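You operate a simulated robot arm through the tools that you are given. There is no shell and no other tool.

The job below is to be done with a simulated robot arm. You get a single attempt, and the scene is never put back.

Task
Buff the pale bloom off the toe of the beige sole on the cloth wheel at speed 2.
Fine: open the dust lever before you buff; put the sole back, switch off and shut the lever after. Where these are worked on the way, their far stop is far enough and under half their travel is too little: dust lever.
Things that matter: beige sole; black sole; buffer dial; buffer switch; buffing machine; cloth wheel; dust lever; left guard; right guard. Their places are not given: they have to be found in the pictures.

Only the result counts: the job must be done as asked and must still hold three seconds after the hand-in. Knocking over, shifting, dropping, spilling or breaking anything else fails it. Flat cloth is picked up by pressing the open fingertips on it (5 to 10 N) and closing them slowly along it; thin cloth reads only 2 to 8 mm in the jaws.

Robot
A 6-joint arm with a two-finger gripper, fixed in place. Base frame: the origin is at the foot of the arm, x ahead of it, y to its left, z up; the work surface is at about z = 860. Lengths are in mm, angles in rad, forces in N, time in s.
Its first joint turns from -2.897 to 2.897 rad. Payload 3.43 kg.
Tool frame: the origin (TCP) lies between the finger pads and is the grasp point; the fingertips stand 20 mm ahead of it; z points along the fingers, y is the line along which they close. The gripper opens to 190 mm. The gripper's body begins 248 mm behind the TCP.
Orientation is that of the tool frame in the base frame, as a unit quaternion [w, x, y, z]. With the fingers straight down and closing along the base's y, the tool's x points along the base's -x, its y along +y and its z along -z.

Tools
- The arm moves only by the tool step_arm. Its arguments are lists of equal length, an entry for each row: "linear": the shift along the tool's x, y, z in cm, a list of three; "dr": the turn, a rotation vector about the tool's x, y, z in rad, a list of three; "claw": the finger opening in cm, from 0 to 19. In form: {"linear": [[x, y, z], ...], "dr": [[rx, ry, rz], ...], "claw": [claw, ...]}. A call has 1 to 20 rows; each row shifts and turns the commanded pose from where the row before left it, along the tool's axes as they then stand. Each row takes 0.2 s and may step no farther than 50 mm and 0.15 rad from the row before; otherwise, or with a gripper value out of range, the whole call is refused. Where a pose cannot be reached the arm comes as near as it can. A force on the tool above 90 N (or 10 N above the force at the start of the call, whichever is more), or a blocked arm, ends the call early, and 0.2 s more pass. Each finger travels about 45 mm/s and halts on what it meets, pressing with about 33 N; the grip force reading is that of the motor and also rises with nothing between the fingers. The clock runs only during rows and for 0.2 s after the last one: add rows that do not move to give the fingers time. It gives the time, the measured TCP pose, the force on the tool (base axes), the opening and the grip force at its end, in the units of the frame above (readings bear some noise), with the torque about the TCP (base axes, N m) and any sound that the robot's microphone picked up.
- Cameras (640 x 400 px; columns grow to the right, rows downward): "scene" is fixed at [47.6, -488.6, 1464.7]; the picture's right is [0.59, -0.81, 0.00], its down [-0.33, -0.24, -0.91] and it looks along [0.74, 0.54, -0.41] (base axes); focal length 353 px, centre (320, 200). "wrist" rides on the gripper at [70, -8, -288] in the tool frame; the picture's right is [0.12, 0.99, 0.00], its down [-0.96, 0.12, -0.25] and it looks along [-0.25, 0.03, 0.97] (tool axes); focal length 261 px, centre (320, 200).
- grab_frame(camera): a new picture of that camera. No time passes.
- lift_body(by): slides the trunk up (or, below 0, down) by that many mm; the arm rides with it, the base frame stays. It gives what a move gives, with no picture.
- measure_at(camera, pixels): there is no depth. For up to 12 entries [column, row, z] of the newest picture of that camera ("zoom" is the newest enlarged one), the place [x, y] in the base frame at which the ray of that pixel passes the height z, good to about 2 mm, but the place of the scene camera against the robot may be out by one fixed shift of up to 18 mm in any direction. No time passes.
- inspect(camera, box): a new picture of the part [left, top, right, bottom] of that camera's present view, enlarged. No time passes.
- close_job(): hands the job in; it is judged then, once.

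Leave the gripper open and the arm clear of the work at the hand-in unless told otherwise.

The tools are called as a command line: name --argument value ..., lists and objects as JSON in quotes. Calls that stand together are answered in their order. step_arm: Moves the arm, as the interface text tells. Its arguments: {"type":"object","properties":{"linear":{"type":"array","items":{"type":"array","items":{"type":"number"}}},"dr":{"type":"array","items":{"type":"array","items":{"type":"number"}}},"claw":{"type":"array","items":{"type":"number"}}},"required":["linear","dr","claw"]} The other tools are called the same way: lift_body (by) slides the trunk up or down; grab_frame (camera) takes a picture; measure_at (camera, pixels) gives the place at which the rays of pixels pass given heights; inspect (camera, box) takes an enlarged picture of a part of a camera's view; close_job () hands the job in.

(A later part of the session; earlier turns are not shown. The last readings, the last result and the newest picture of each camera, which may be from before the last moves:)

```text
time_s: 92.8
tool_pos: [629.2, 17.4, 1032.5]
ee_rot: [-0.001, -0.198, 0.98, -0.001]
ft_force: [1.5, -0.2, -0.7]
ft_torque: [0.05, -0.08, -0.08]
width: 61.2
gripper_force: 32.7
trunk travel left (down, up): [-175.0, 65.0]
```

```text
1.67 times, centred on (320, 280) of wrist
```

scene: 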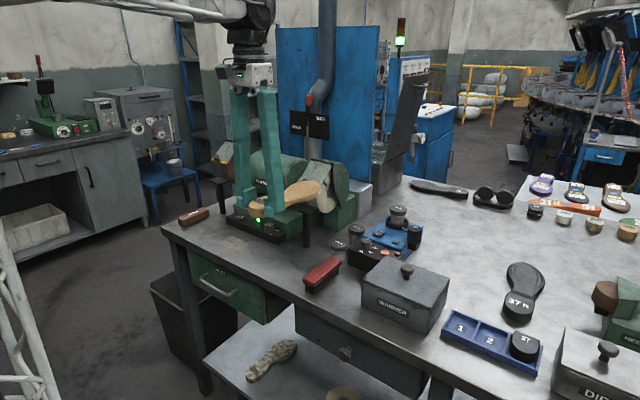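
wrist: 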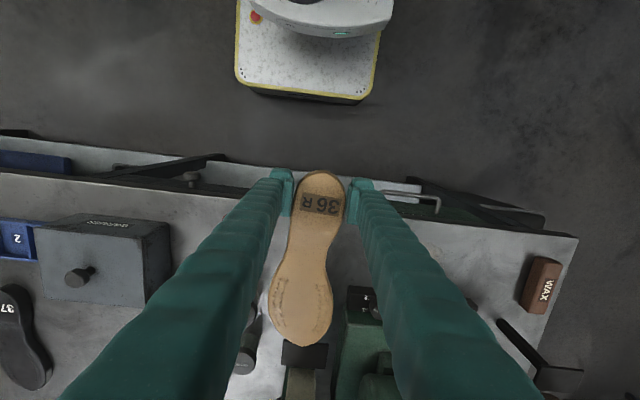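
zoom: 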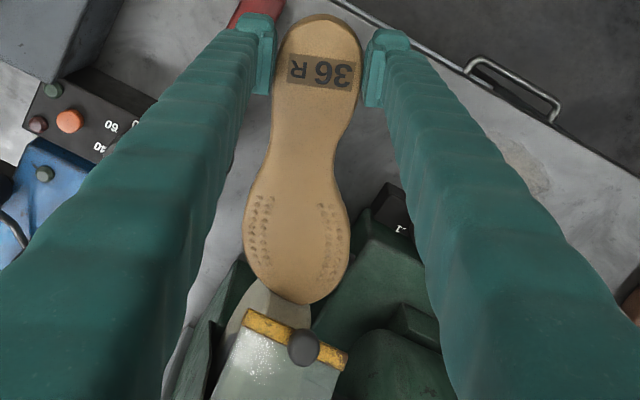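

At 0.4 rad; push 5 mm toward +x to regain contact and hold a second.

step_arm --linear '[[-0.23, -0.1, 0], [-0.23, -0.1, 0], [0, 0, 0], [0, 0, 0], [0, 0, 0], [0, 0, 0]]' --dr '[[0, 0, 0], [0, 0, 0], [0, 0, 0], [0, 0, 0], [0, 0, 0], [0, 0, 0]]' --claw '[4.5, 4.5, 4.5, 4.5, 4.5, 4.5]'

grab_frame --camera "wrist"

inspect --camera "wrist" --box '[260, 270, 360, 400]'

```text
time_s: 94.2
tool_pos: [633.6, 16.1, 1034.3]
ee_rot: [-0.001, -0.198, 0.98, -0.002]
ft_force: [0.5, 0.6, -0.6]
ft_torque: [-0.01, 0.01, -0.07]
width: 61.6
gripper_force: 33.2
trunk travel left (down, up): [-175.0, 65.0]
```

```text
taken
```

wrist: 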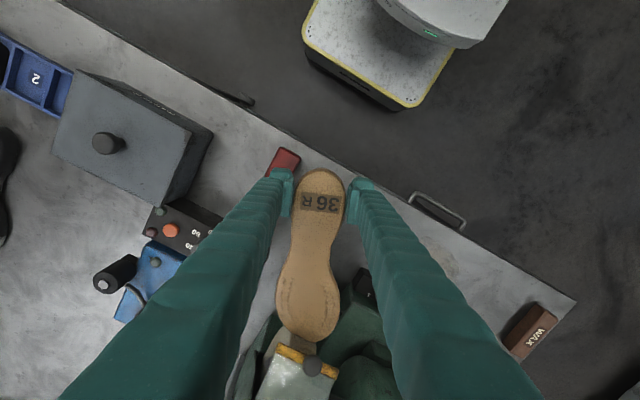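

```text
3.08 times, centred on (310, 335) of wrist
```

zoom: 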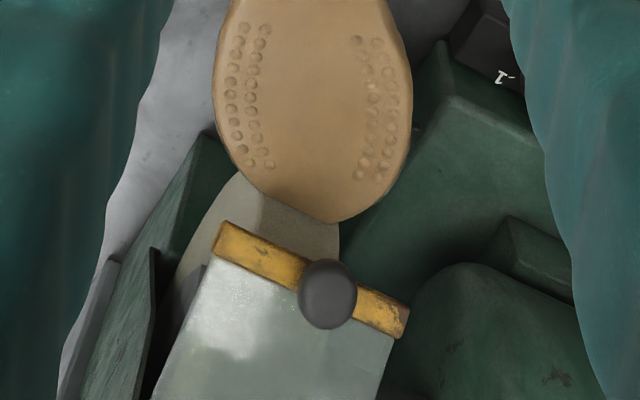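

I'd like to see how the bloom is doing. Retreat from the wheel, lift, and turn the toe toward the scene camera.

step_arm --linear '[[2, 0.8, 0], [2.5, 1, -0.5], [2.5, 1, -2], [2, 1, -3], [0, 0, -2], [0, 0, 0], [0, 0, 0], [0, 0, 0], [0, 0, 0], [0, 0, 0], [0, 0, 0], [0, 0, 0], [0, 0, 0], [0, 0, 0], [0, 0, 0], [0, 0, 0]]' --dr '[[0, 0, 0], [0, 0, 0], [0, 0, 0], [0, 0, 0.1], [0, 0, 0.14], [0, 0, 0.14], [0, 0, 0.14], [0, 0, 0.14], [0, 0, 0.14], [0, 0, 0.14], [0, 0, 0.14], [0, 0, 0.14], [0, 0, 0.14], [0, 0, 0.14], [0, 0, 0.14], [0, 0, 0]]' --claw '[4.5, 4.5, 4.5, 4.5, 4.5, 4.5, 4.5, 4.5, 4.5, 4.5, 4.5, 4.5, 4.5, 4.5, 4.5, 4.5]'

grab_frame --camera "scene"

grab_frame --camera "wrist"

```text
time_s: 97.6
tool_pos: [537.9, 16.6, 1108.6]
ee_rot: [-0.001, 0.582, 0.813, -0.002]
ft_force: [0.3, 0.0, -0.9]
ft_torque: [0.13, 0.01, 0.01]
width: 61.5
gripper_force: 32.9
trunk travel left (down, up): [-175.0, 65.0]
```

```text
taken
```

scene: 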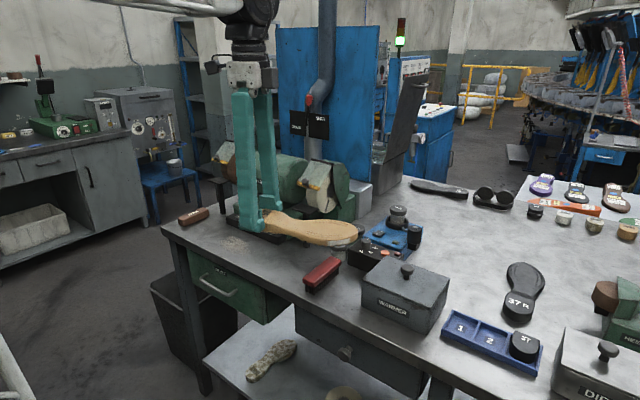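

```text
taken
```

wrist: 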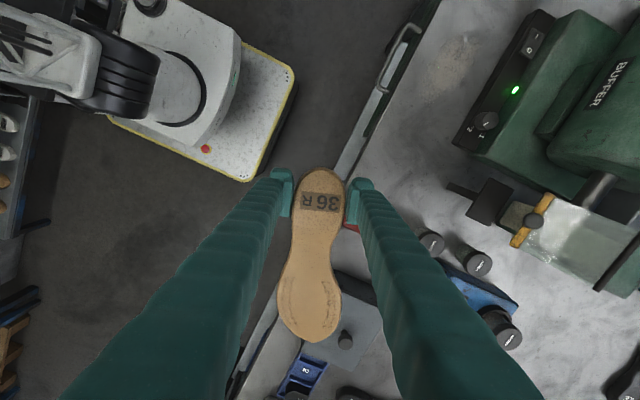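

inspect --camera "scene" --box '[320, 210, 370, 260]'

```text
8.00 times, centred on (345, 235) of scene
```

zoom: 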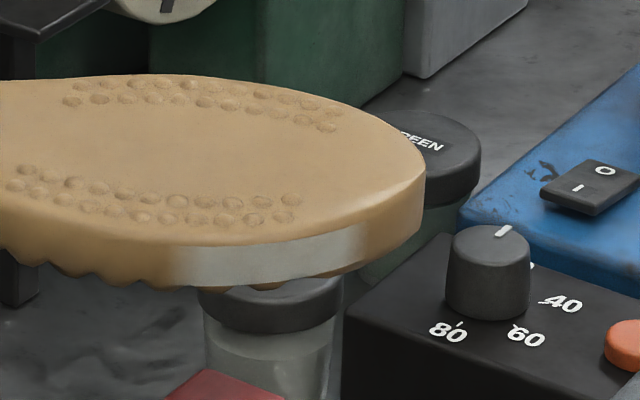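

The tip itself is now clean beige, while bloom remains on the right side wall (from (180,270) to (365,245) in the zoom). Turn further to see the toe head-on incl. its left side.

step_arm --linear '[[-1, 0, 0], [-1, 0, 0], [0, 0, 0], [0, 0, 0], [0, 0, 0], [0, 0, 0], [0, 0, 0], [0, 0, 0], [0, 0, 0]]' --dr '[[0, 0, 0.14], [0, 0, 0.14], [0, 0, 0.14], [0, 0, 0.14], [0, 0, 0.14], [0, 0, 0.14], [0, 0, 0.14], [0, 0, 0.1], [0, 0, 0]]' --claw '[4.5, 4.5, 4.5, 4.5, 4.5, 4.5, 4.5, 4.5, 4.5]'

grab_frame --camera "scene"

```text
time_s: 99.6
tool_pos: [543.2, -5.5, 1108.2]
ee_rot: [0.001, 0.918, 0.398, -0.001]
ft_force: [0.7, 0.3, -1.4]
ft_torque: [0.09, -0.1, 0.01]
width: 61.5
gripper_force: 33.2
trunk travel left (down, up): [-175.0, 65.0]
```

```text
taken
```

scene: 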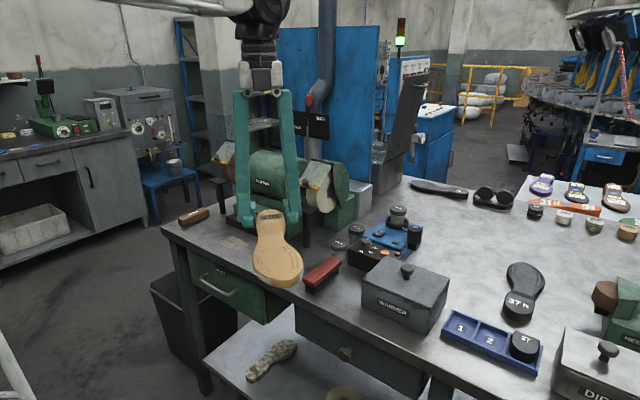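

inspect --camera "scene" --box '[240, 230, 315, 300]'

grab_frame --camera "wrist"

```text
5.71 times, centred on (278, 265) of scene
```

zoom: 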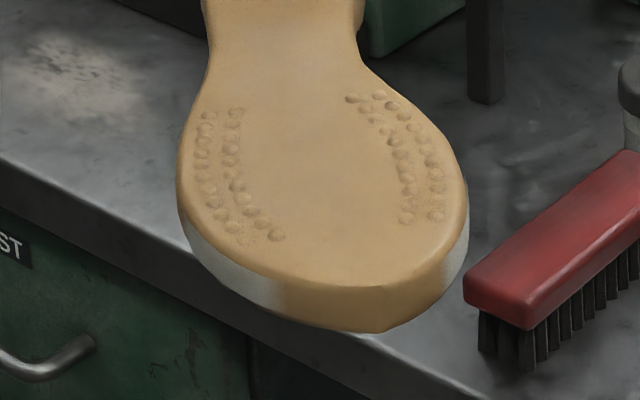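

```text
taken
```

wrist: 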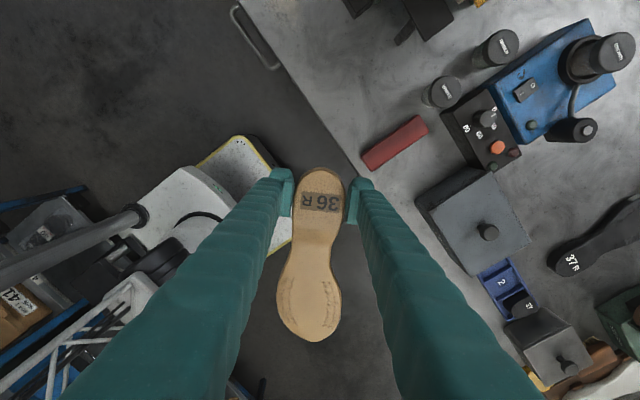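

Very informative: the centre of the toe wall is clean, bloom remains on both flanks. So I must bring both flanks (wall normals up to ~65°) to the wheel. Rotate back to about -0.8 rad for the right flank.

step_arm --linear '[[0, 0, 0], [0, 0, 0], [0, 0, 0], [0, 0, 0], [0, 0, 0], [0, 0, 0], [0, 0, 0], [0, 0, 0], [0, 0, 0], [0, 0, 0], [0, 0, 0], [0, 0, 0], [0, 0, 0], [0, 0, 0], [0, 0, 0], [0, 0, 0], [0, 0, 0], [0, 0, 0], [0, 0, 0], [0, 0, 0]]' --dr '[[0, 0, -0.148], [0, 0, -0.148], [0, 0, -0.148], [0, 0, -0.148], [0, 0, -0.148], [0, 0, -0.148], [0, 0, -0.148], [0, 0, -0.148], [0, 0, -0.148], [0, 0, -0.148], [0, 0, -0.148], [0, 0, -0.148], [0, 0, -0.148], [0, 0, -0.148], [0, 0, -0.148], [0, 0, -0.148], [0, 0, -0.148], [0, 0, -0.148], [0, 0, -0.148], [0, 0, -0.148]]' --claw '[4.5, 4.5, 4.5, 4.5, 4.5, 4.5, 4.5, 4.5, 4.5, 4.5, 4.5, 4.5, 4.5, 4.5, 4.5, 4.5, 4.5, 4.5, 4.5, 4.5]'

step_arm --linear '[[0, 0, 0], [0, 0, 0]]' --dr '[[0, 0, -0.13], [0, 0, 0]]' --claw '[4.5, 4.5]'

grab_frame --camera "wrist"

```text
time_s: 103.8
tool_pos: [542.9, -4.3, 1110.1]
ee_rot: [-0.002, -0.315, 0.949, -0.001]
ft_force: [0.3, 0.4, -0.9]
ft_torque: [-0.1, 0.11, 0.03]
width: 61.1
gripper_force: 33.1
trunk travel left (down, up): [-175.0, 65.0]
```

```text
time_s: 104.4
tool_pos: [542.4, -2.5, 1109.0]
ee_rot: [-0.002, -0.376, 0.927, -0.001]
ft_force: [0.0, 0.5, -1.9]
ft_torque: [-0.08, 0.04, 0.01]
width: 61.5
gripper_force: 32.6
trunk travel left (down, up): [-175.0, 65.0]
```

```text
taken
```

wrist: 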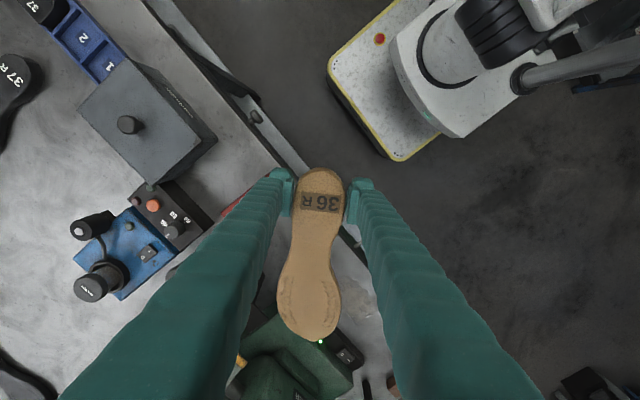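

Tool yaw is -0.77 and the sole has turned ~0.07 in the grip (sole ~48° off). Move to the front of the wheel for the right flank and come down to rest height.

step_arm --linear '[[-1.19, -3.66, 0], [-1.19, -3.66, 0], [0, 0, 3.5], [0, 0, 3.5], [0, 0, 0]]' --dr '[[0, 0, 0], [0, 0, 0], [0, 0, 0], [0, 0, 0], [0, 0, 0]]' --claw '[4.5, 4.5, 4.5, 4.5, 4.5]'

grab_frame --camera "wrist"

grab_frame --camera "scene"

```text
time_s: 105.6
tool_pos: [609.6, -41.2, 1037.5]
ee_rot: [-0.002, -0.375, 0.927, -0.001]
ft_force: [-0.1, -0.3, -1.4]
ft_torque: [-0.07, 0.08, -0.03]
width: 61.4
gripper_force: 33.3
trunk travel left (down, up): [-175.0, 65.0]
```

```text
taken
```

wrist: 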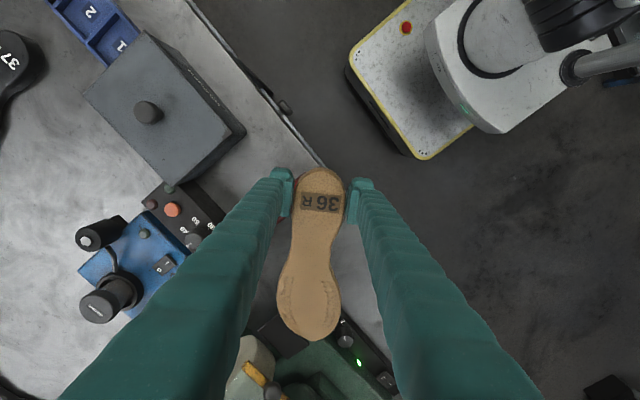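

```text
taken
```

scene: 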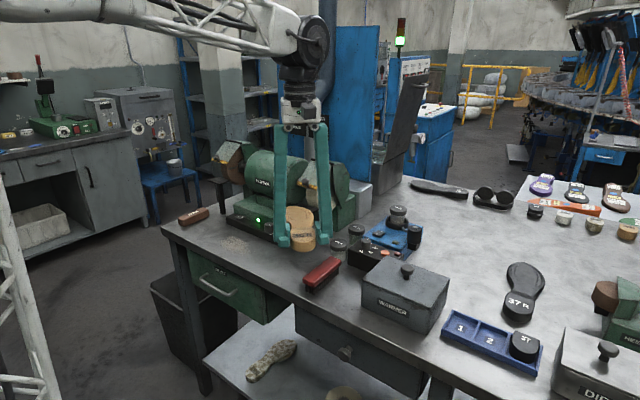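

Advance 50 mm toward the wheel along +x with the flank leading.

step_arm --linear '[[-0.95, -0.82, 0], [-0.95, -0.82, 0], [-0.95, -0.82, 0], [-0.95, -0.82, 0], [0, 0, 0]]' --dr '[[0, 0, 0], [0, 0, 0], [0, 0, 0], [0, 0, 0], [0, 0, 0]]' --claw '[4.5, 4.5, 4.5, 4.5, 4.5]'

inspect --camera "wrist" --box '[220, 270, 380, 400]'

inspect --camera "scene" --box '[285, 165, 355, 225]'

```text
time_s: 106.8
tool_pos: [660.1, -35.0, 1040.1]
ee_rot: [-0.002, -0.374, 0.927, 0.0]
ft_force: [-0.5, 0.6, -2.1]
ft_torque: [-0.1, 0.09, -0.03]
width: 61.2
gripper_force: 33.0
trunk travel left (down, up): [-175.0, 65.0]
```

```text
3.08 times, centred on (300, 335) of wrist
```

zoom: 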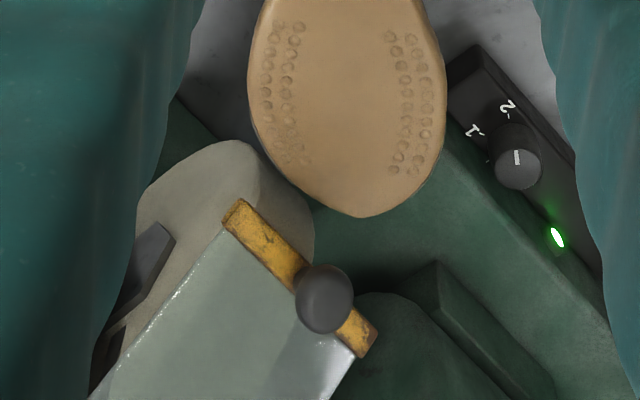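

```text
6.67 times, centred on (320, 195) of scene
```

zoom: 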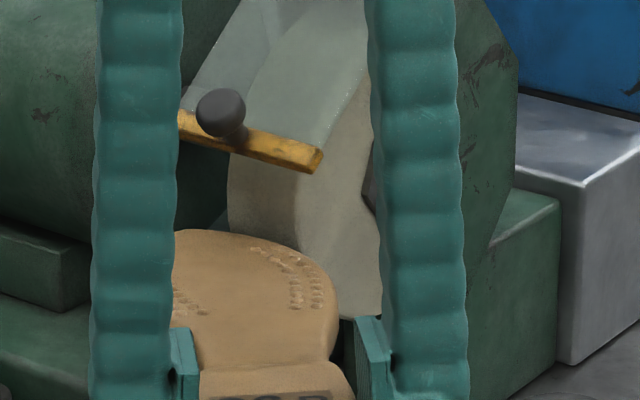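

step_arm --linear '[[-0.287, -0.279, 0], [-0.287, -0.279, 0.1], [0, 0, 0.2], [0, 0, 0]]' --dr '[[0, 0, 0], [0, 0, 0], [0, 0, 0], [0, 0, 0]]' --claw '[4.5, 4.5, 4.5, 4.5]'

step_arm --linear '[[-0.215, -0.21, 0], [0, 0, 0]]' --dr '[[0, 0, 0], [0, 0, 0]]' --claw '[4.5, 4.5]'

inspect --camera "wrist" --box '[220, 270, 380, 400]'

```text
time_s: 107.8
tool_pos: [668.4, -37.1, 1037.4]
ee_rot: [-0.002, -0.374, 0.927, -0.001]
ft_force: [-0.8, 1.1, 1.0]
ft_torque: [0.35, -0.26, 0.28]
width: 61.4
gripper_force: 33.0
trunk travel left (down, up): [-175.0, 65.0]
```

```text
time_s: 108.4
tool_pos: [671.5, -37.7, 1036.7]
ee_rot: [-0.002, -0.375, 0.927, 0.0]
ft_force: [-12.0, -3.1, 2.7]
ft_torque: [0.11, -0.29, 0.92]
width: 61.7
gripper_force: 33.1
trunk travel left (down, up): [-175.0, 65.0]
```

```text
3.08 times, centred on (300, 335) of wrist
```

zoom: 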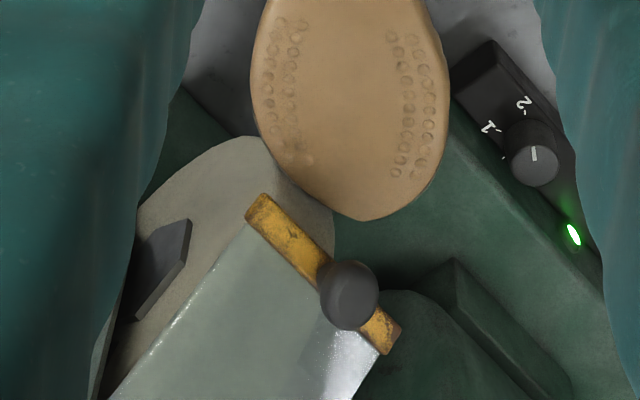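

Contact 12 N on the right flank. Hold ~1.2 s, then roll a bit more (to ~-0.95 rad).

step_arm --linear '[[0, 0, 0], [0, 0, 0], [0, 0, 0], [0, 0, 0], [0, 0, 0]]' --dr '[[0, 0, 0], [0, 0, 0], [0, 0, 0], [0, 0, 0], [0, 0, 0]]' --claw '[4.5, 4.5, 4.5, 4.5, 4.5]'

inspect --camera "wrist" --box '[220, 160, 400, 400]'

```text
time_s: 109.6
tool_pos: [671.8, -37.1, 1036.8]
ee_rot: [-0.001, -0.375, 0.927, -0.001]
ft_force: [-6.5, -0.9, -0.1]
ft_torque: [-0.11, 0.14, 0.6]
width: 61.4
gripper_force: 32.8
trunk travel left (down, up): [-175.0, 65.0]
```

```text
1.67 times, centred on (310, 280) of wrist
```

zoom: 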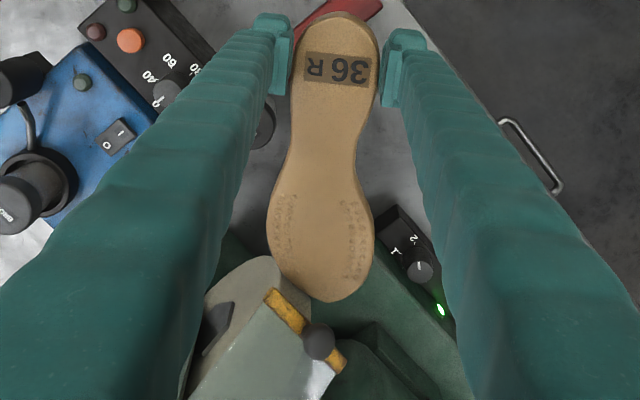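

step_arm --linear '[[-0.13, -0.83, 0], [-0.1, -0.83, 0], [-0.05, -0.83, 0], [0, -0.84, 0], [0, 0, 0]]' --dr '[[0, 0, -0.05], [0, 0, -0.05], [0, 0, -0.05], [0, 0, -0.05], [0, 0, 0]]' --claw '[4.5, 4.5, 4.5, 4.5, 4.5]'

inspect --camera "wrist" --box '[220, 160, 400, 400]'

```text
time_s: 110.8
tool_pos: [697.8, -57.4, 1036.5]
ee_rot: [-0.001, -0.465, 0.885, 0.0]
ft_force: [0.1, 0.7, -0.5]
ft_torque: [0.05, -0.04, 0.02]
width: 61.6
gripper_force: 33.4
trunk travel left (down, up): [-175.0, 65.0]
```

```text
1.67 times, centred on (310, 280) of wrist
```

zoom: 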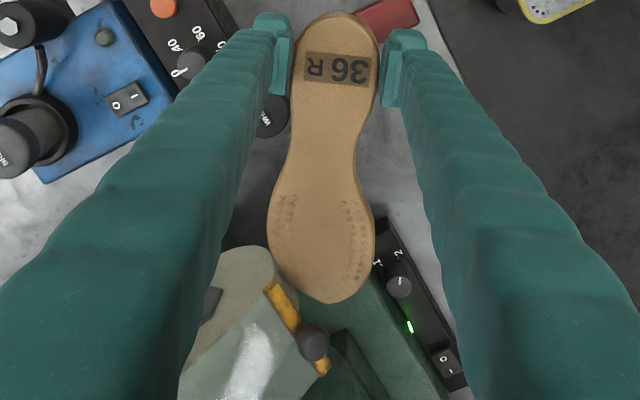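

No contact now; push 3 mm steps toward +x.

step_arm --linear '[[-0.17, -0.247, 0], [0, 0, 0]]' --dr '[[0, 0, 0], [0, 0, 0]]' --claw '[4.5, 4.5]'

step_arm --linear '[[-0.17, -0.247, 0], [0, 0, 0]]' --dr '[[0, 0, 0], [0, 0, 0]]' --claw '[4.5, 4.5]'

inspect --camera "scene" --box '[285, 165, 355, 225]'

```text
time_s: 111.4
tool_pos: [700.7, -57.7, 1037.3]
ee_rot: [-0.002, -0.466, 0.885, -0.001]
ft_force: [-3.3, -2.0, 0.4]
ft_torque: [-0.17, 0.02, 0.24]
width: 61.4
gripper_force: 32.8
trunk travel left (down, up): [-175.0, 65.0]
```

```text
time_s: 112.0
tool_pos: [703.6, -56.6, 1035.2]
ee_rot: [-0.001, -0.466, 0.885, -0.001]
ft_force: [-9.9, -3.0, 0.3]
ft_torque: [-0.1, 0.07, 1.22]
width: 61.6
gripper_force: 32.7
trunk travel left (down, up): [-175.0, 65.0]
```

```text
6.67 times, centred on (320, 195) of scene
```

zoom: 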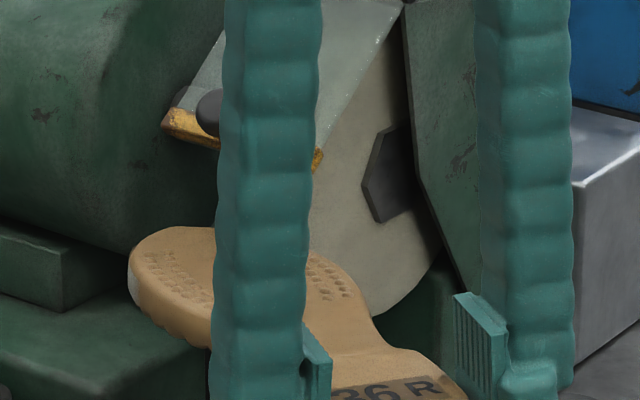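

Contact (10 N). Hold, then retreat and inspect from the camera.

step_arm --linear '[[0, 0, 0], [0, 0, 0], [0, 0, 0], [0, 0, 0], [0, 0, 0], [0, 0, 0]]' --dr '[[0, 0, 0], [0, 0, 0], [0, 0, 0], [0, 0, 0], [0, 0, 0], [0, 0, 0]]' --claw '[4.5, 4.5, 4.5, 4.5, 4.5, 4.5]'

step_arm --linear '[[1.0, 2.0, -0.3], [1.5, 3.2, -0.2], [1.7, 3.4, -0.5], [1.7, 3.3, -2], [0, 0, -3], [0, 0, 0]]' --dr '[[0, 0, 0], [0, 0, 0], [0, 0, 0], [0, 0, 0], [0, 0, 0], [0, 0, 0]]' --claw '[4.5, 4.5, 4.5, 4.5, 4.5, 4.5]'

grab_frame --camera "wrist"

```text
time_s: 113.4
tool_pos: [703.8, -56.5, 1036.2]
ee_rot: [-0.001, -0.466, 0.885, -0.001]
ft_force: [-3.4, -0.2, 0.7]
ft_torque: [0.16, 0.0, 0.43]
width: 61.4
gripper_force: 32.8
trunk travel left (down, up): [-175.0, 65.0]
```

```text
time_s: 114.8
tool_pos: [573.8, -38.6, 1094.7]
ee_rot: [-0.001, -0.466, 0.885, -0.001]
ft_force: [-0.6, 0.5, -2.5]
ft_torque: [-0.08, 0.08, -0.04]
width: 61.9
gripper_force: 33.3
trunk travel left (down, up): [-175.0, 65.0]
```

```text
taken
```

wrist: 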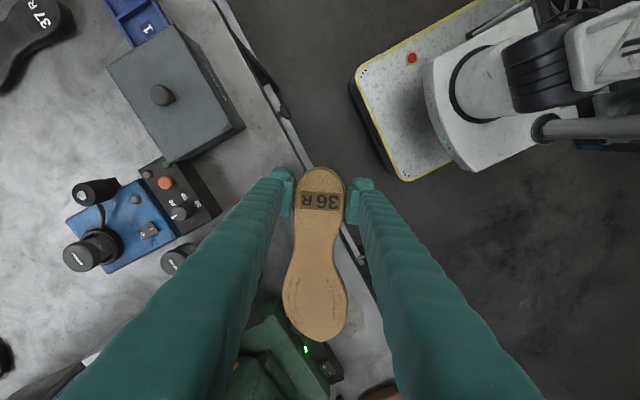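

Now the left flank. Retreat, turn the other way to yaw +0.93, and move in front of the wheel from the +y side.

step_arm --linear '[[-1.4, 3.27, 0], [-1.4, 3.27, 0], [0, 0, 0], [0, 0, 0], [0, 0, 0], [0, 0, 0], [0, 0, 0], [0, 0, 0], [0, 0, 0], [0, 0, 0], [0, 0, 0], [0, 0, 0], [0, 0, 0], [0, 0, 0], [0, 0, 0], [0, 0, 0]]' --dr '[[0, 0, 0], [0, 0, 0], [0, 0, 0.146], [0, 0, 0.146], [0, 0, 0.146], [0, 0, 0.146], [0, 0, 0.146], [0, 0, 0.146], [0, 0, 0.146], [0, 0, 0.146], [0, 0, 0.146], [0, 0, 0.146], [0, 0, 0.146], [0, 0, 0.146], [0, 0, 0.146], [0, 0, 0]]' --claw '[4.5, 4.5, 4.5, 4.5, 4.5, 4.5, 4.5, 4.5, 4.5, 4.5, 4.5, 4.5, 4.5, 4.5, 4.5, 4.5]'

inspect --camera "scene" --box '[290, 200, 390, 280]'

```text
time_s: 118.2
tool_pos: [535.7, 21.9, 1095.5]
ee_rot: [0.0, 0.449, 0.894, -0.002]
ft_force: [-0.6, -0.1, -1.6]
ft_torque: [0.08, 0.07, -0.01]
width: 61.8
gripper_force: 33.0
trunk travel left (down, up): [-175.0, 65.0]
```

```text
5.00 times, centred on (340, 240) of scene
```

zoom: 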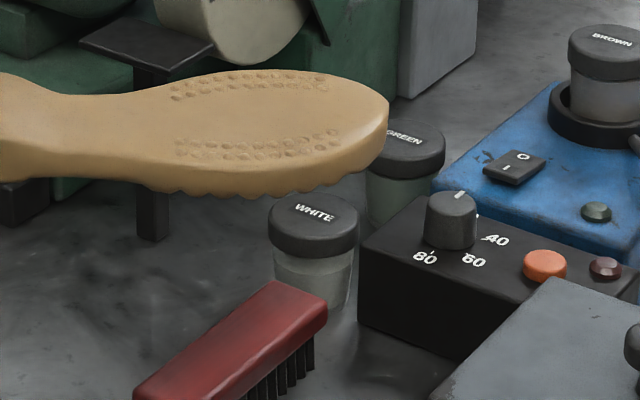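

The right flank is now completely clean. Move over for the left flank.

step_arm --linear '[[2.23, 3.27, 0], [2.23, 3.27, 0], [2.23, 3.27, 0], [2.23, 3.27, 0], [2.23, 3.27, 0], [0, 0, 0]]' --dr '[[0, 0, 0], [0, 0, 0], [0, 0, 0], [0, 0, 0], [0, 0, 0], [0, 0, 0]]' --claw '[4.5, 4.5, 4.5, 4.5, 4.5, 4.5]'

step_arm --linear '[[0, 0, 2.9], [0, 0, 2.8], [0, 0, 0]]' --dr '[[0, 0, 0], [0, 0, 0], [0, 0, 0]]' --claw '[4.5, 4.5, 4.5]'

grab_frame --camera "wrist"

inspect --camera "scene" --box '[250, 160, 350, 235]'

```text
time_s: 119.6
tool_pos: [599.0, 209.5, 1095.7]
ee_rot: [0.001, 0.448, 0.894, -0.003]
ft_force: [-0.8, 0.2, -2.6]
ft_torque: [0.1, 0.13, 0.01]
width: 61.7
gripper_force: 32.9
trunk travel left (down, up): [-175.0, 65.0]
```

```text
time_s: 120.4
tool_pos: [599.4, 209.9, 1039.9]
ee_rot: [-0.001, 0.449, 0.894, -0.002]
ft_force: [-0.5, 0.7, -1.9]
ft_torque: [0.08, 0.07, -0.01]
width: 61.4
gripper_force: 33.3
trunk travel left (down, up): [-175.0, 65.0]
```

```text
taken
```

wrist: 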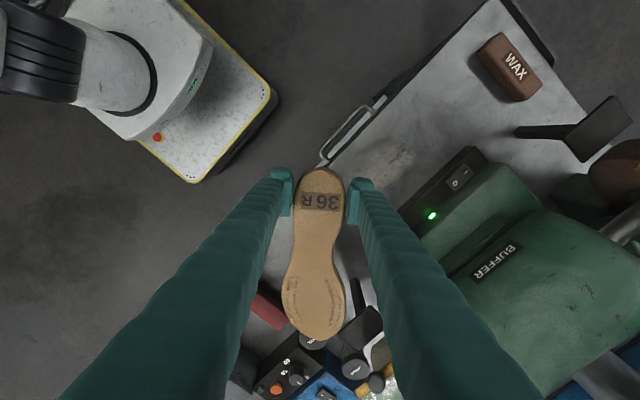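

```text
5.33 times, centred on (300, 198) of scene
```

zoom: 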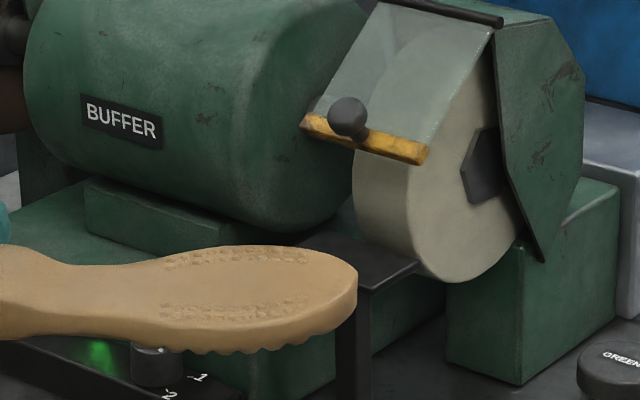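

Advance +50 mm with the left flank leading.

step_arm --linear '[[-0.75, 1.0, 0], [-0.75, 1.0, 0], [-0.75, 1.0, 0], [-0.75, 1.0, 0], [0, 0, 0.1]]' --dr '[[0, 0, 0], [0, 0, 0], [0, 0, 0], [0, 0, 0], [0, 0, 0]]' --claw '[4.5, 4.5, 4.5, 4.5, 4.5]'

inspect --camera "wrist" --box '[220, 160, 460, 400]'

inspect --camera "scene" --box '[250, 160, 350, 235]'

```text
time_s: 121.6
tool_pos: [651.0, 206.9, 1036.5]
ee_rot: [0.0, 0.449, 0.894, -0.002]
ft_force: [-0.1, -0.4, -1.4]
ft_torque: [0.08, 0.07, 0.02]
width: 61.7
gripper_force: 32.6
trunk travel left (down, up): [-175.0, 65.0]
```

```text
1.67 times, centred on (340, 280) of wrist
```

zoom: 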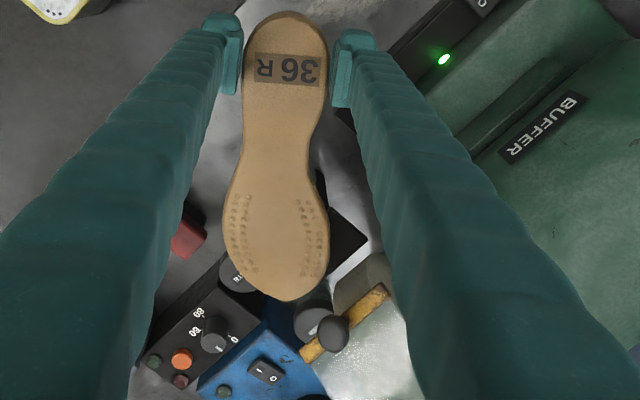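

```text
5.33 times, centred on (300, 198) of scene
```

zoom: 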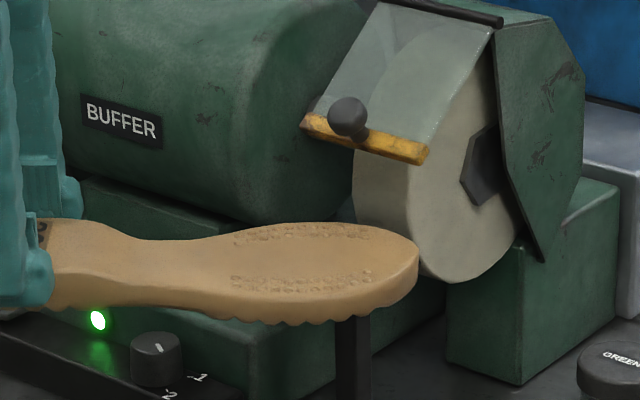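

step_arm --linear '[[-0.24, 0.32, 0], [-0.24, 0.32, 0], [-0.24, 0.32, 0], [0, 0, 0]]' --dr '[[0, 0, 0], [0, 0, 0], [0, 0, 0], [0, 0, 0]]' --claw '[4.5, 4.5, 4.5, 4.5]'

step_arm --linear '[[-0.18, 0.24, 0], [0, 0, 0]]' --dr '[[0, 0, 0], [0, 0, 0]]' --claw '[4.5, 4.5]'

inspect --camera "wrist" --box '[220, 160, 460, 400]'

```text
time_s: 122.6
tool_pos: [661.5, 208.7, 1037.9]
ee_rot: [-0.001, 0.449, 0.894, -0.002]
ft_force: [-0.2, -0.1, -1.6]
ft_torque: [0.14, 0.09, 0.02]
width: 61.5
gripper_force: 32.8
trunk travel left (down, up): [-175.0, 65.0]
```

```text
time_s: 123.2
tool_pos: [665.4, 208.8, 1037.7]
ee_rot: [0.0, 0.449, 0.893, -0.003]
ft_force: [0.4, -0.1, -1.9]
ft_torque: [0.1, 0.06, 0.0]
width: 61.5
gripper_force: 33.0
trunk travel left (down, up): [-175.0, 65.0]
```

```text
1.67 times, centred on (340, 280) of wrist
```

zoom: 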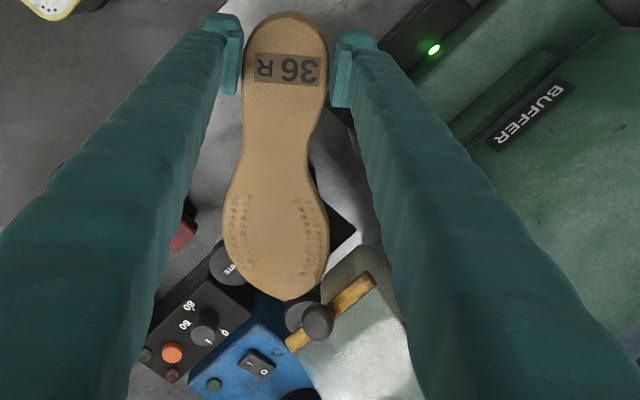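

step_arm --linear '[[-0.18, 0.24, 0.1], [0, 0, 0.1], [0, 0, 0]]' --dr '[[0, 0, 0], [0, 0, 0], [0, 0, 0]]' --claw '[4.5, 4.5, 4.5]'

step_arm --linear '[[-0.18, 0.24, 0], [0, 0, 0]]' --dr '[[0, 0, 0], [0, 0, 0]]' --claw '[4.5, 4.5]'

step_arm --linear '[[-0.18, 0.24, 0], [0, 0, 0]]' --dr '[[0, 0, 0], [0, 0, 0]]' --claw '[4.5, 4.5]'

```text
time_s: 124.0
tool_pos: [668.8, 210.3, 1035.0]
ee_rot: [0.0, 0.449, 0.894, -0.003]
ft_force: [-2.1, 1.0, 2.1]
ft_torque: [-0.39, -0.18, -0.28]
width: 61.6
gripper_force: 33.1
trunk travel left (down, up): [-175.0, 65.0]
```

```text
time_s: 124.6
tool_pos: [671.5, 208.0, 1034.0]
ee_rot: [0.0, 0.449, 0.894, -0.003]
ft_force: [0.2, 1.3, -0.6]
ft_torque: [0.01, -0.02, 0.02]
width: 61.4
gripper_force: 33.1
trunk travel left (down, up): [-175.0, 65.0]
```

```text
time_s: 125.2
tool_pos: [673.1, 208.0, 1035.4]
ee_rot: [0.0, 0.448, 0.894, -0.002]
ft_force: [-4.8, 3.1, -0.8]
ft_torque: [0.01, 0.29, -0.41]
width: 61.4
gripper_force: 33.2
trunk travel left (down, up): [-175.0, 65.0]
```

Light contact (5 N). Press 2 mm more and hold.

step_arm --linear '[[-0.12, 0.16, 0], [0, 0, 0], [0, 0, 0], [0, 0, 0], [0, 0, 0], [0, 0, 0]]' --dr '[[0, 0, 0], [0, 0, 0], [0, 0, 0], [0, 0, 0], [0, 0, 0], [0, 0, 0]]' --claw '[4.5, 4.5, 4.5, 4.5, 4.5, 4.5]'

inspect --camera "wrist" --box '[220, 160, 460, 400]'

inspect --camera "scene" --box '[250, 160, 350, 235]'

```text
time_s: 126.6
tool_pos: [674.2, 208.1, 1035.6]
ee_rot: [0.0, 0.449, 0.894, -0.002]
ft_force: [-1.2, 1.4, -1.6]
ft_torque: [-0.06, 0.03, 0.13]
width: 61.4
gripper_force: 32.7
trunk travel left (down, up): [-175.0, 65.0]
```

```text
1.67 times, centred on (340, 280) of wrist
```

zoom: 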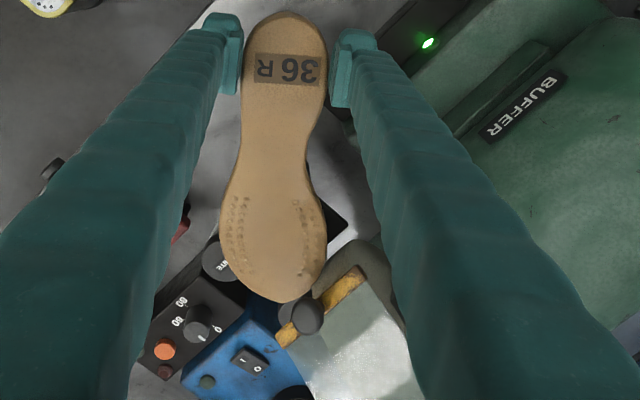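

```text
5.33 times, centred on (300, 198) of scene
```

zoom: 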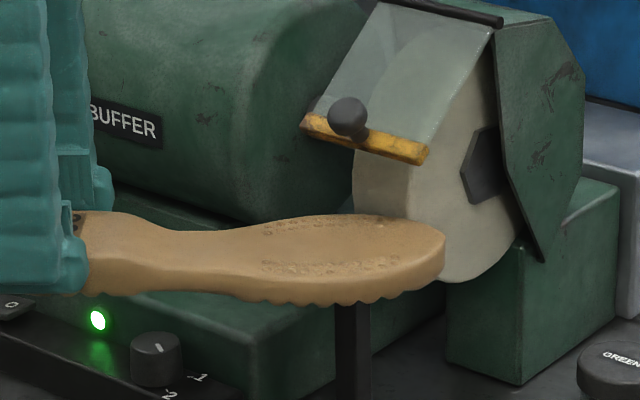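

Press 3 mm more, hold briefly, then roll 0.2 rad further about the contact point for the outer part of the left flank.

step_arm --linear '[[-0.18, 0.24, 0], [0, 0, 0], [0, 0, 0], [0, 0, 0], [0, 0, 0]]' --dr '[[0, 0, 0], [0, 0, 0], [0, 0, 0], [0, 0, 0], [0, 0, 0]]' --claw '[4.5, 4.5, 4.5, 4.5, 4.5]'

step_arm --linear '[[0.22, 0.98, 0], [0.22, 0.98, 0], [0.22, 0.98, 0], [0.22, 0.98, 0], [0, 0, 0]]' --dr '[[0, 0, 0.05], [0, 0, 0.05], [0, 0, 0.05], [0, 0, 0.05], [0, 0, 0]]' --claw '[4.5, 4.5, 4.5, 4.5, 4.5]'

inspect --camera "wrist" --box '[220, 160, 460, 400]'

```text
time_s: 127.8
tool_pos: [678.2, 208.6, 1035.0]
ee_rot: [0.001, 0.449, 0.894, -0.001]
ft_force: [-3.4, 3.4, -1.9]
ft_torque: [-0.01, 0.11, -0.04]
width: 61.5
gripper_force: 32.8
trunk travel left (down, up): [-175.0, 65.0]
```

```text
time_s: 129.0
tool_pos: [706.0, 237.2, 1034.8]
ee_rot: [0.0, 0.536, 0.844, -0.003]
ft_force: [2.4, -0.4, -1.6]
ft_torque: [-0.07, 0.08, 0.23]
width: 61.7
gripper_force: 32.9
trunk travel left (down, up): [-175.0, 65.0]
```

```text
1.67 times, centred on (340, 280) of wrist
```

zoom: 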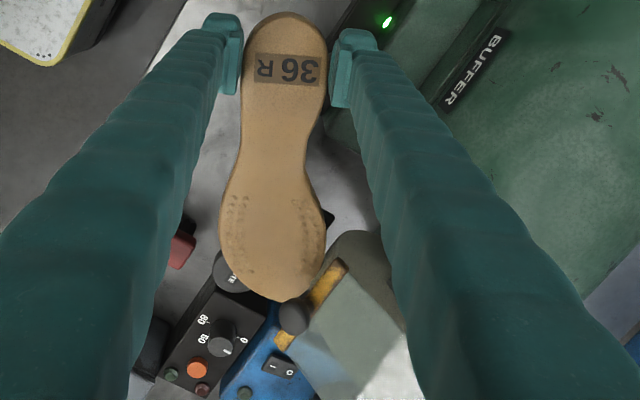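

step_arm --linear '[[-0.128, 0.27, 0], [0, 0, 0]]' --dr '[[0, 0, 0], [0, 0, 0]]' --claw '[4.5, 4.5]'

step_arm --linear '[[-0.128, 0.27, 0], [0, 0, 0]]' --dr '[[0, 0, 0], [0, 0, 0]]' --claw '[4.5, 4.5]'

step_arm --linear '[[0, 0, 0], [0, 0, 0], [0, 0, 0], [0, 0, 0], [0, 0, 0]]' --dr '[[0, 0, 0], [0, 0, 0], [0, 0, 0], [0, 0, 0], [0, 0, 0]]' --claw '[4.5, 4.5, 4.5, 4.5, 4.5]'

inspect --camera "wrist" --box '[220, 160, 460, 400]'

```text
time_s: 129.6
tool_pos: [708.0, 237.5, 1035.2]
ee_rot: [-0.001, 0.535, 0.845, -0.002]
ft_force: [-1.5, 2.0, -4.2]
ft_torque: [0.5, 0.48, 0.1]
width: 61.7
gripper_force: 33.2
trunk travel left (down, up): [-175.0, 65.0]
```

```text
time_s: 130.2
tool_pos: [712.2, 237.5, 1035.3]
ee_rot: [0.0, 0.536, 0.844, -0.002]
ft_force: [-3.8, 2.5, -0.8]
ft_torque: [-0.07, 0.12, -0.26]
width: 61.7
gripper_force: 32.8
trunk travel left (down, up): [-175.0, 65.0]
```

```text
time_s: 131.4
tool_pos: [712.2, 237.1, 1034.0]
ee_rot: [0.0, 0.536, 0.844, -0.002]
ft_force: [-1.8, 1.4, -1.4]
ft_torque: [-0.05, 0.1, 0.11]
width: 61.8
gripper_force: 33.3
trunk travel left (down, up): [-175.0, 65.0]
```

```text
1.67 times, centred on (340, 280) of wrist
```

zoom: 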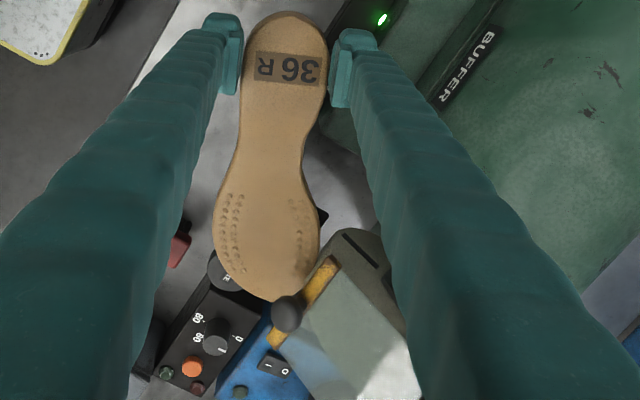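

Retreat and present the toe to the scene camera again.

step_arm --linear '[[0, -2, 0], [0, -4, -1], [0.5, -4.5, -1], [0, -4.5, -2], [0, 0, -3], [2, -2, 0], [3, -2, 0], [3, 0, 0], [3, 0, 0], [2, 0, 0], [0, 0, 0], [0, 0, 0], [0, 0, 0], [0, 0, 0]]' --dr '[[0, 0, 0], [0, 0, 0], [0, 0, 0], [0, 0, 0], [0, 0, 0.14], [0, 0, 0.14], [0, 0, 0.14], [0, 0, 0.14], [0, 0, 0.14], [0, 0, 0.14], [0, 0, 0.14], [0, 0, 0.14], [0, 0, 0.08], [0, 0, 0]]' --claw '[4.5, 4.5, 4.5, 4.5, 4.5, 4.5, 4.5, 4.5, 4.5, 4.5, 4.5, 4.5, 4.5, 4.5]'

grab_frame --camera "scene"

```text
time_s: 134.4
tool_pos: [532.9, 296.3, 1105.7]
ee_rot: [0.001, 0.919, 0.394, -0.001]
ft_force: [0.4, -0.4, -1.5]
ft_torque: [0.1, -0.07, -0.01]
width: 61.3
gripper_force: 33.3
trunk travel left (down, up): [-175.0, 65.0]
```

```text
taken
```

scene: 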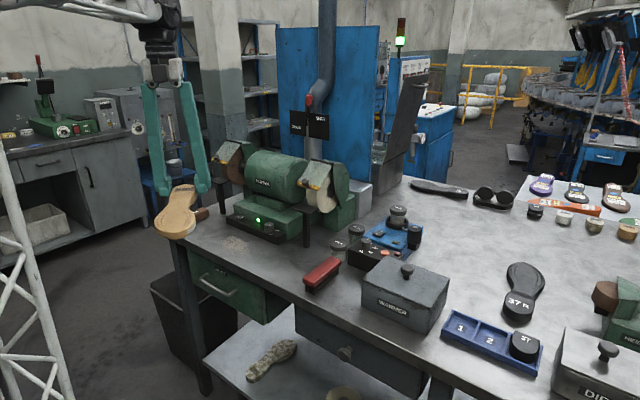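

inspect --camera "scene" --box '[145, 180, 215, 245]'

grab_frame --camera "wrist"

```text
6.15 times, centred on (180, 212) of scene
```

zoom: 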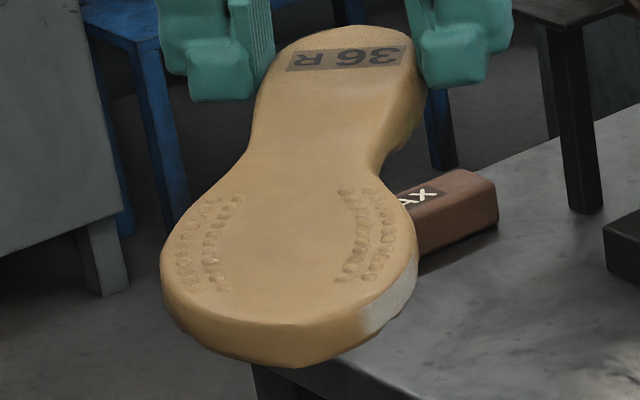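

```text
taken
```

wrist: 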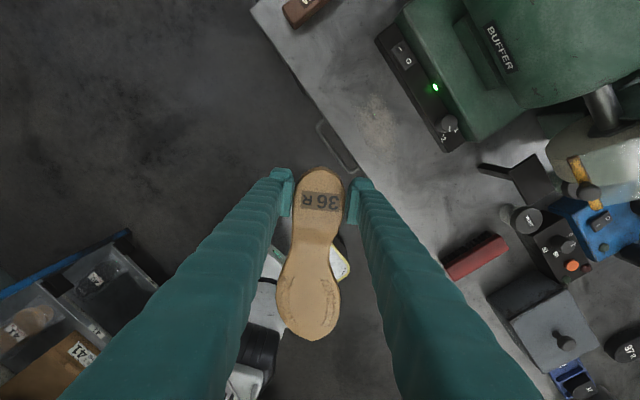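

Only a patch on the outer left flank remains (zoom (360,320)–(415,265)). My left-flank pushes were too light. Redo it at yaw ≈1.13 with a firmer push.

step_arm --linear '[[0, 0, 0], [0, 0, 0], [0, 0, 0], [0, 0, 0], [0, 0, 0], [0, 0, 0], [0, 0, 0], [0, 0, 0], [-2.77, 1.9, 0], [-2.77, 1.9, 0], [-2.77, 1.9, 0], [0, 0, 3.4], [0, 0, 3.4], [0, 0, 0]]' --dr '[[0, 0, -0.149], [0, 0, -0.149], [0, 0, -0.149], [0, 0, -0.149], [0, 0, -0.149], [0, 0, -0.149], [0, 0, -0.149], [0, 0, -0.149], [0, 0, 0], [0, 0, 0], [0, 0, 0], [0, 0, 0], [0, 0, 0], [0, 0, 0]]' --claw '[4.5, 4.5, 4.5, 4.5, 4.5, 4.5, 4.5, 4.5, 4.5, 4.5, 4.5, 4.5, 4.5, 4.5]'

grab_frame --camera "wrist"

inspect --camera "scene" --box '[250, 160, 350, 235]'

```text
time_s: 137.4
tool_pos: [619.6, 243.8, 1037.9]
ee_rot: [0.0, 0.538, 0.843, -0.002]
ft_force: [0.4, 0.8, -2.0]
ft_torque: [0.12, 0.05, 0.0]
width: 61.7
gripper_force: 33.2
trunk travel left (down, up): [-175.0, 65.0]
```

```text
taken
```

wrist: 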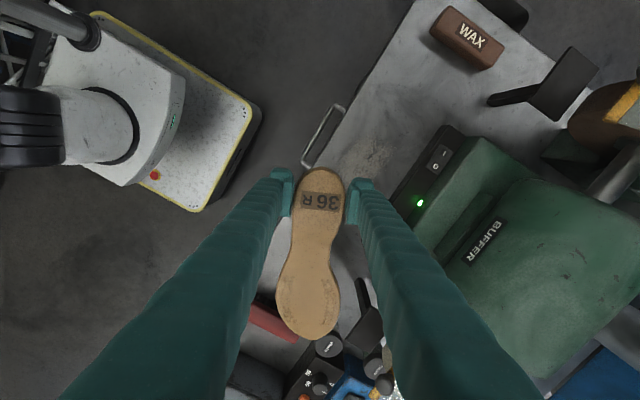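

```text
5.33 times, centred on (300, 198) of scene
```

zoom: 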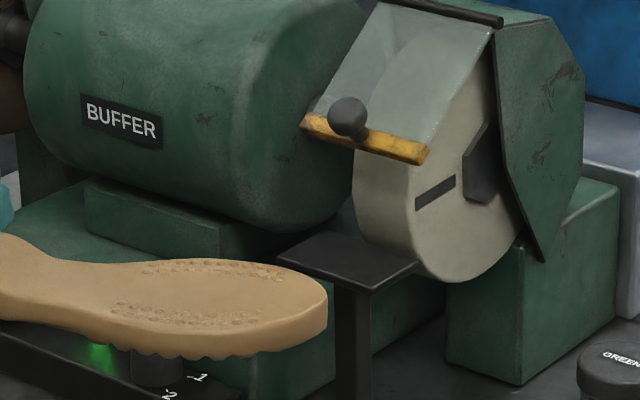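

step_arm --linear '[[-0.67, 1.45, 0], [-0.67, 1.45, 0], [-0.67, 1.45, 0], [-0.67, 1.45, 0], [-0.42, 0.9, 0.2], [0, 0, 0.1]]' --dr '[[0, 0, 0], [0, 0, 0], [0, 0, 0], [0, 0, 0], [0, 0, 0], [0, 0, 0]]' --claw '[4.5, 4.5, 4.5, 4.5, 4.5, 4.5]'

inspect --camera "wrist" --box '[220, 160, 460, 400]'

inspect --camera "scene" --box '[270, 160, 350, 220]'

```text
time_s: 138.8
tool_pos: [694.1, 242.6, 1034.4]
ee_rot: [0.0, 0.539, 0.842, -0.001]
ft_force: [0.0, 0.2, 1.8]
ft_torque: [-0.49, -0.32, -0.12]
width: 61.4
gripper_force: 32.9
trunk travel left (down, up): [-175.0, 65.0]
```

```text
1.67 times, centred on (340, 280) of wrist
```

zoom: 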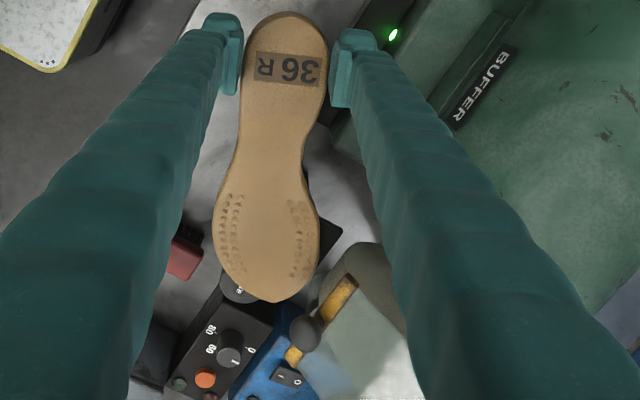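

```text
6.67 times, centred on (310, 190) of scene
```

zoom: 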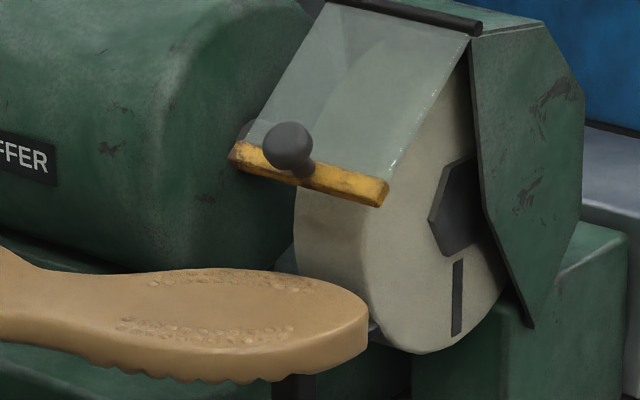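

step_arm --linear '[[-0.17, 0.36, 0], [-0.17, 0.36, 0], [-0.17, 0.36, 0], [0, 0, 0]]' --dr '[[0, 0, 0], [0, 0, 0], [0, 0, 0], [0, 0, 0]]' --claw '[4.5, 4.5, 4.5, 4.5]'

step_arm --linear '[[-0.17, 0.36, 0], [0, 0, 0]]' --dr '[[0, 0, 0], [0, 0, 0]]' --claw '[4.5, 4.5]'

step_arm --linear '[[-0.17, 0.36, 0], [0, 0, 0]]' --dr '[[0, 0, 0], [0, 0, 0]]' --claw '[4.5, 4.5]'

inspect --camera "wrist" --box '[220, 160, 460, 400]'

```text
time_s: 139.8
tool_pos: [707.0, 245.1, 1033.6]
ee_rot: [0.0, 0.539, 0.843, -0.002]
ft_force: [-0.4, 0.5, -1.3]
ft_torque: [0.15, 0.07, 0.05]
width: 61.3
gripper_force: 33.3
trunk travel left (down, up): [-175.0, 65.0]
```

```text
time_s: 140.4
tool_pos: [709.0, 243.5, 1034.0]
ee_rot: [0.001, 0.539, 0.842, -0.001]
ft_force: [1.1, 0.8, 0.4]
ft_torque: [0.07, 0.02, -0.01]
width: 44.8
gripper_force: 0.1
trunk travel left (down, up): [-175.0, 65.0]
```

```text
time_s: 141.0
tool_pos: [712.9, 245.6, 1034.4]
ee_rot: [0.0, 0.539, 0.842, -0.002]
ft_force: [-0.5, 0.5, 0.3]
ft_torque: [-0.01, -0.02, 0.0]
width: 45.1
gripper_force: 0.1
trunk travel left (down, up): [-175.0, 65.0]
```

```text
1.67 times, centred on (340, 280) of wrist
```

zoom: 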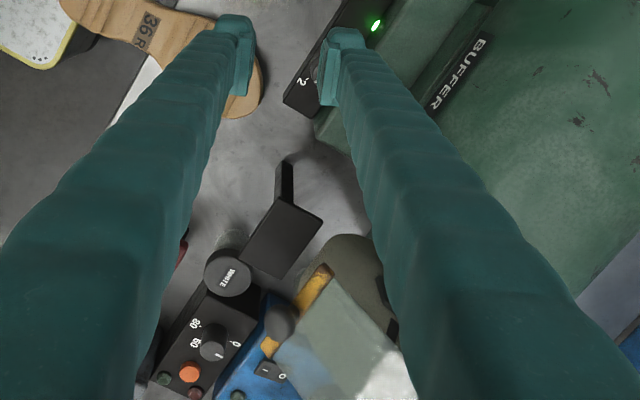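

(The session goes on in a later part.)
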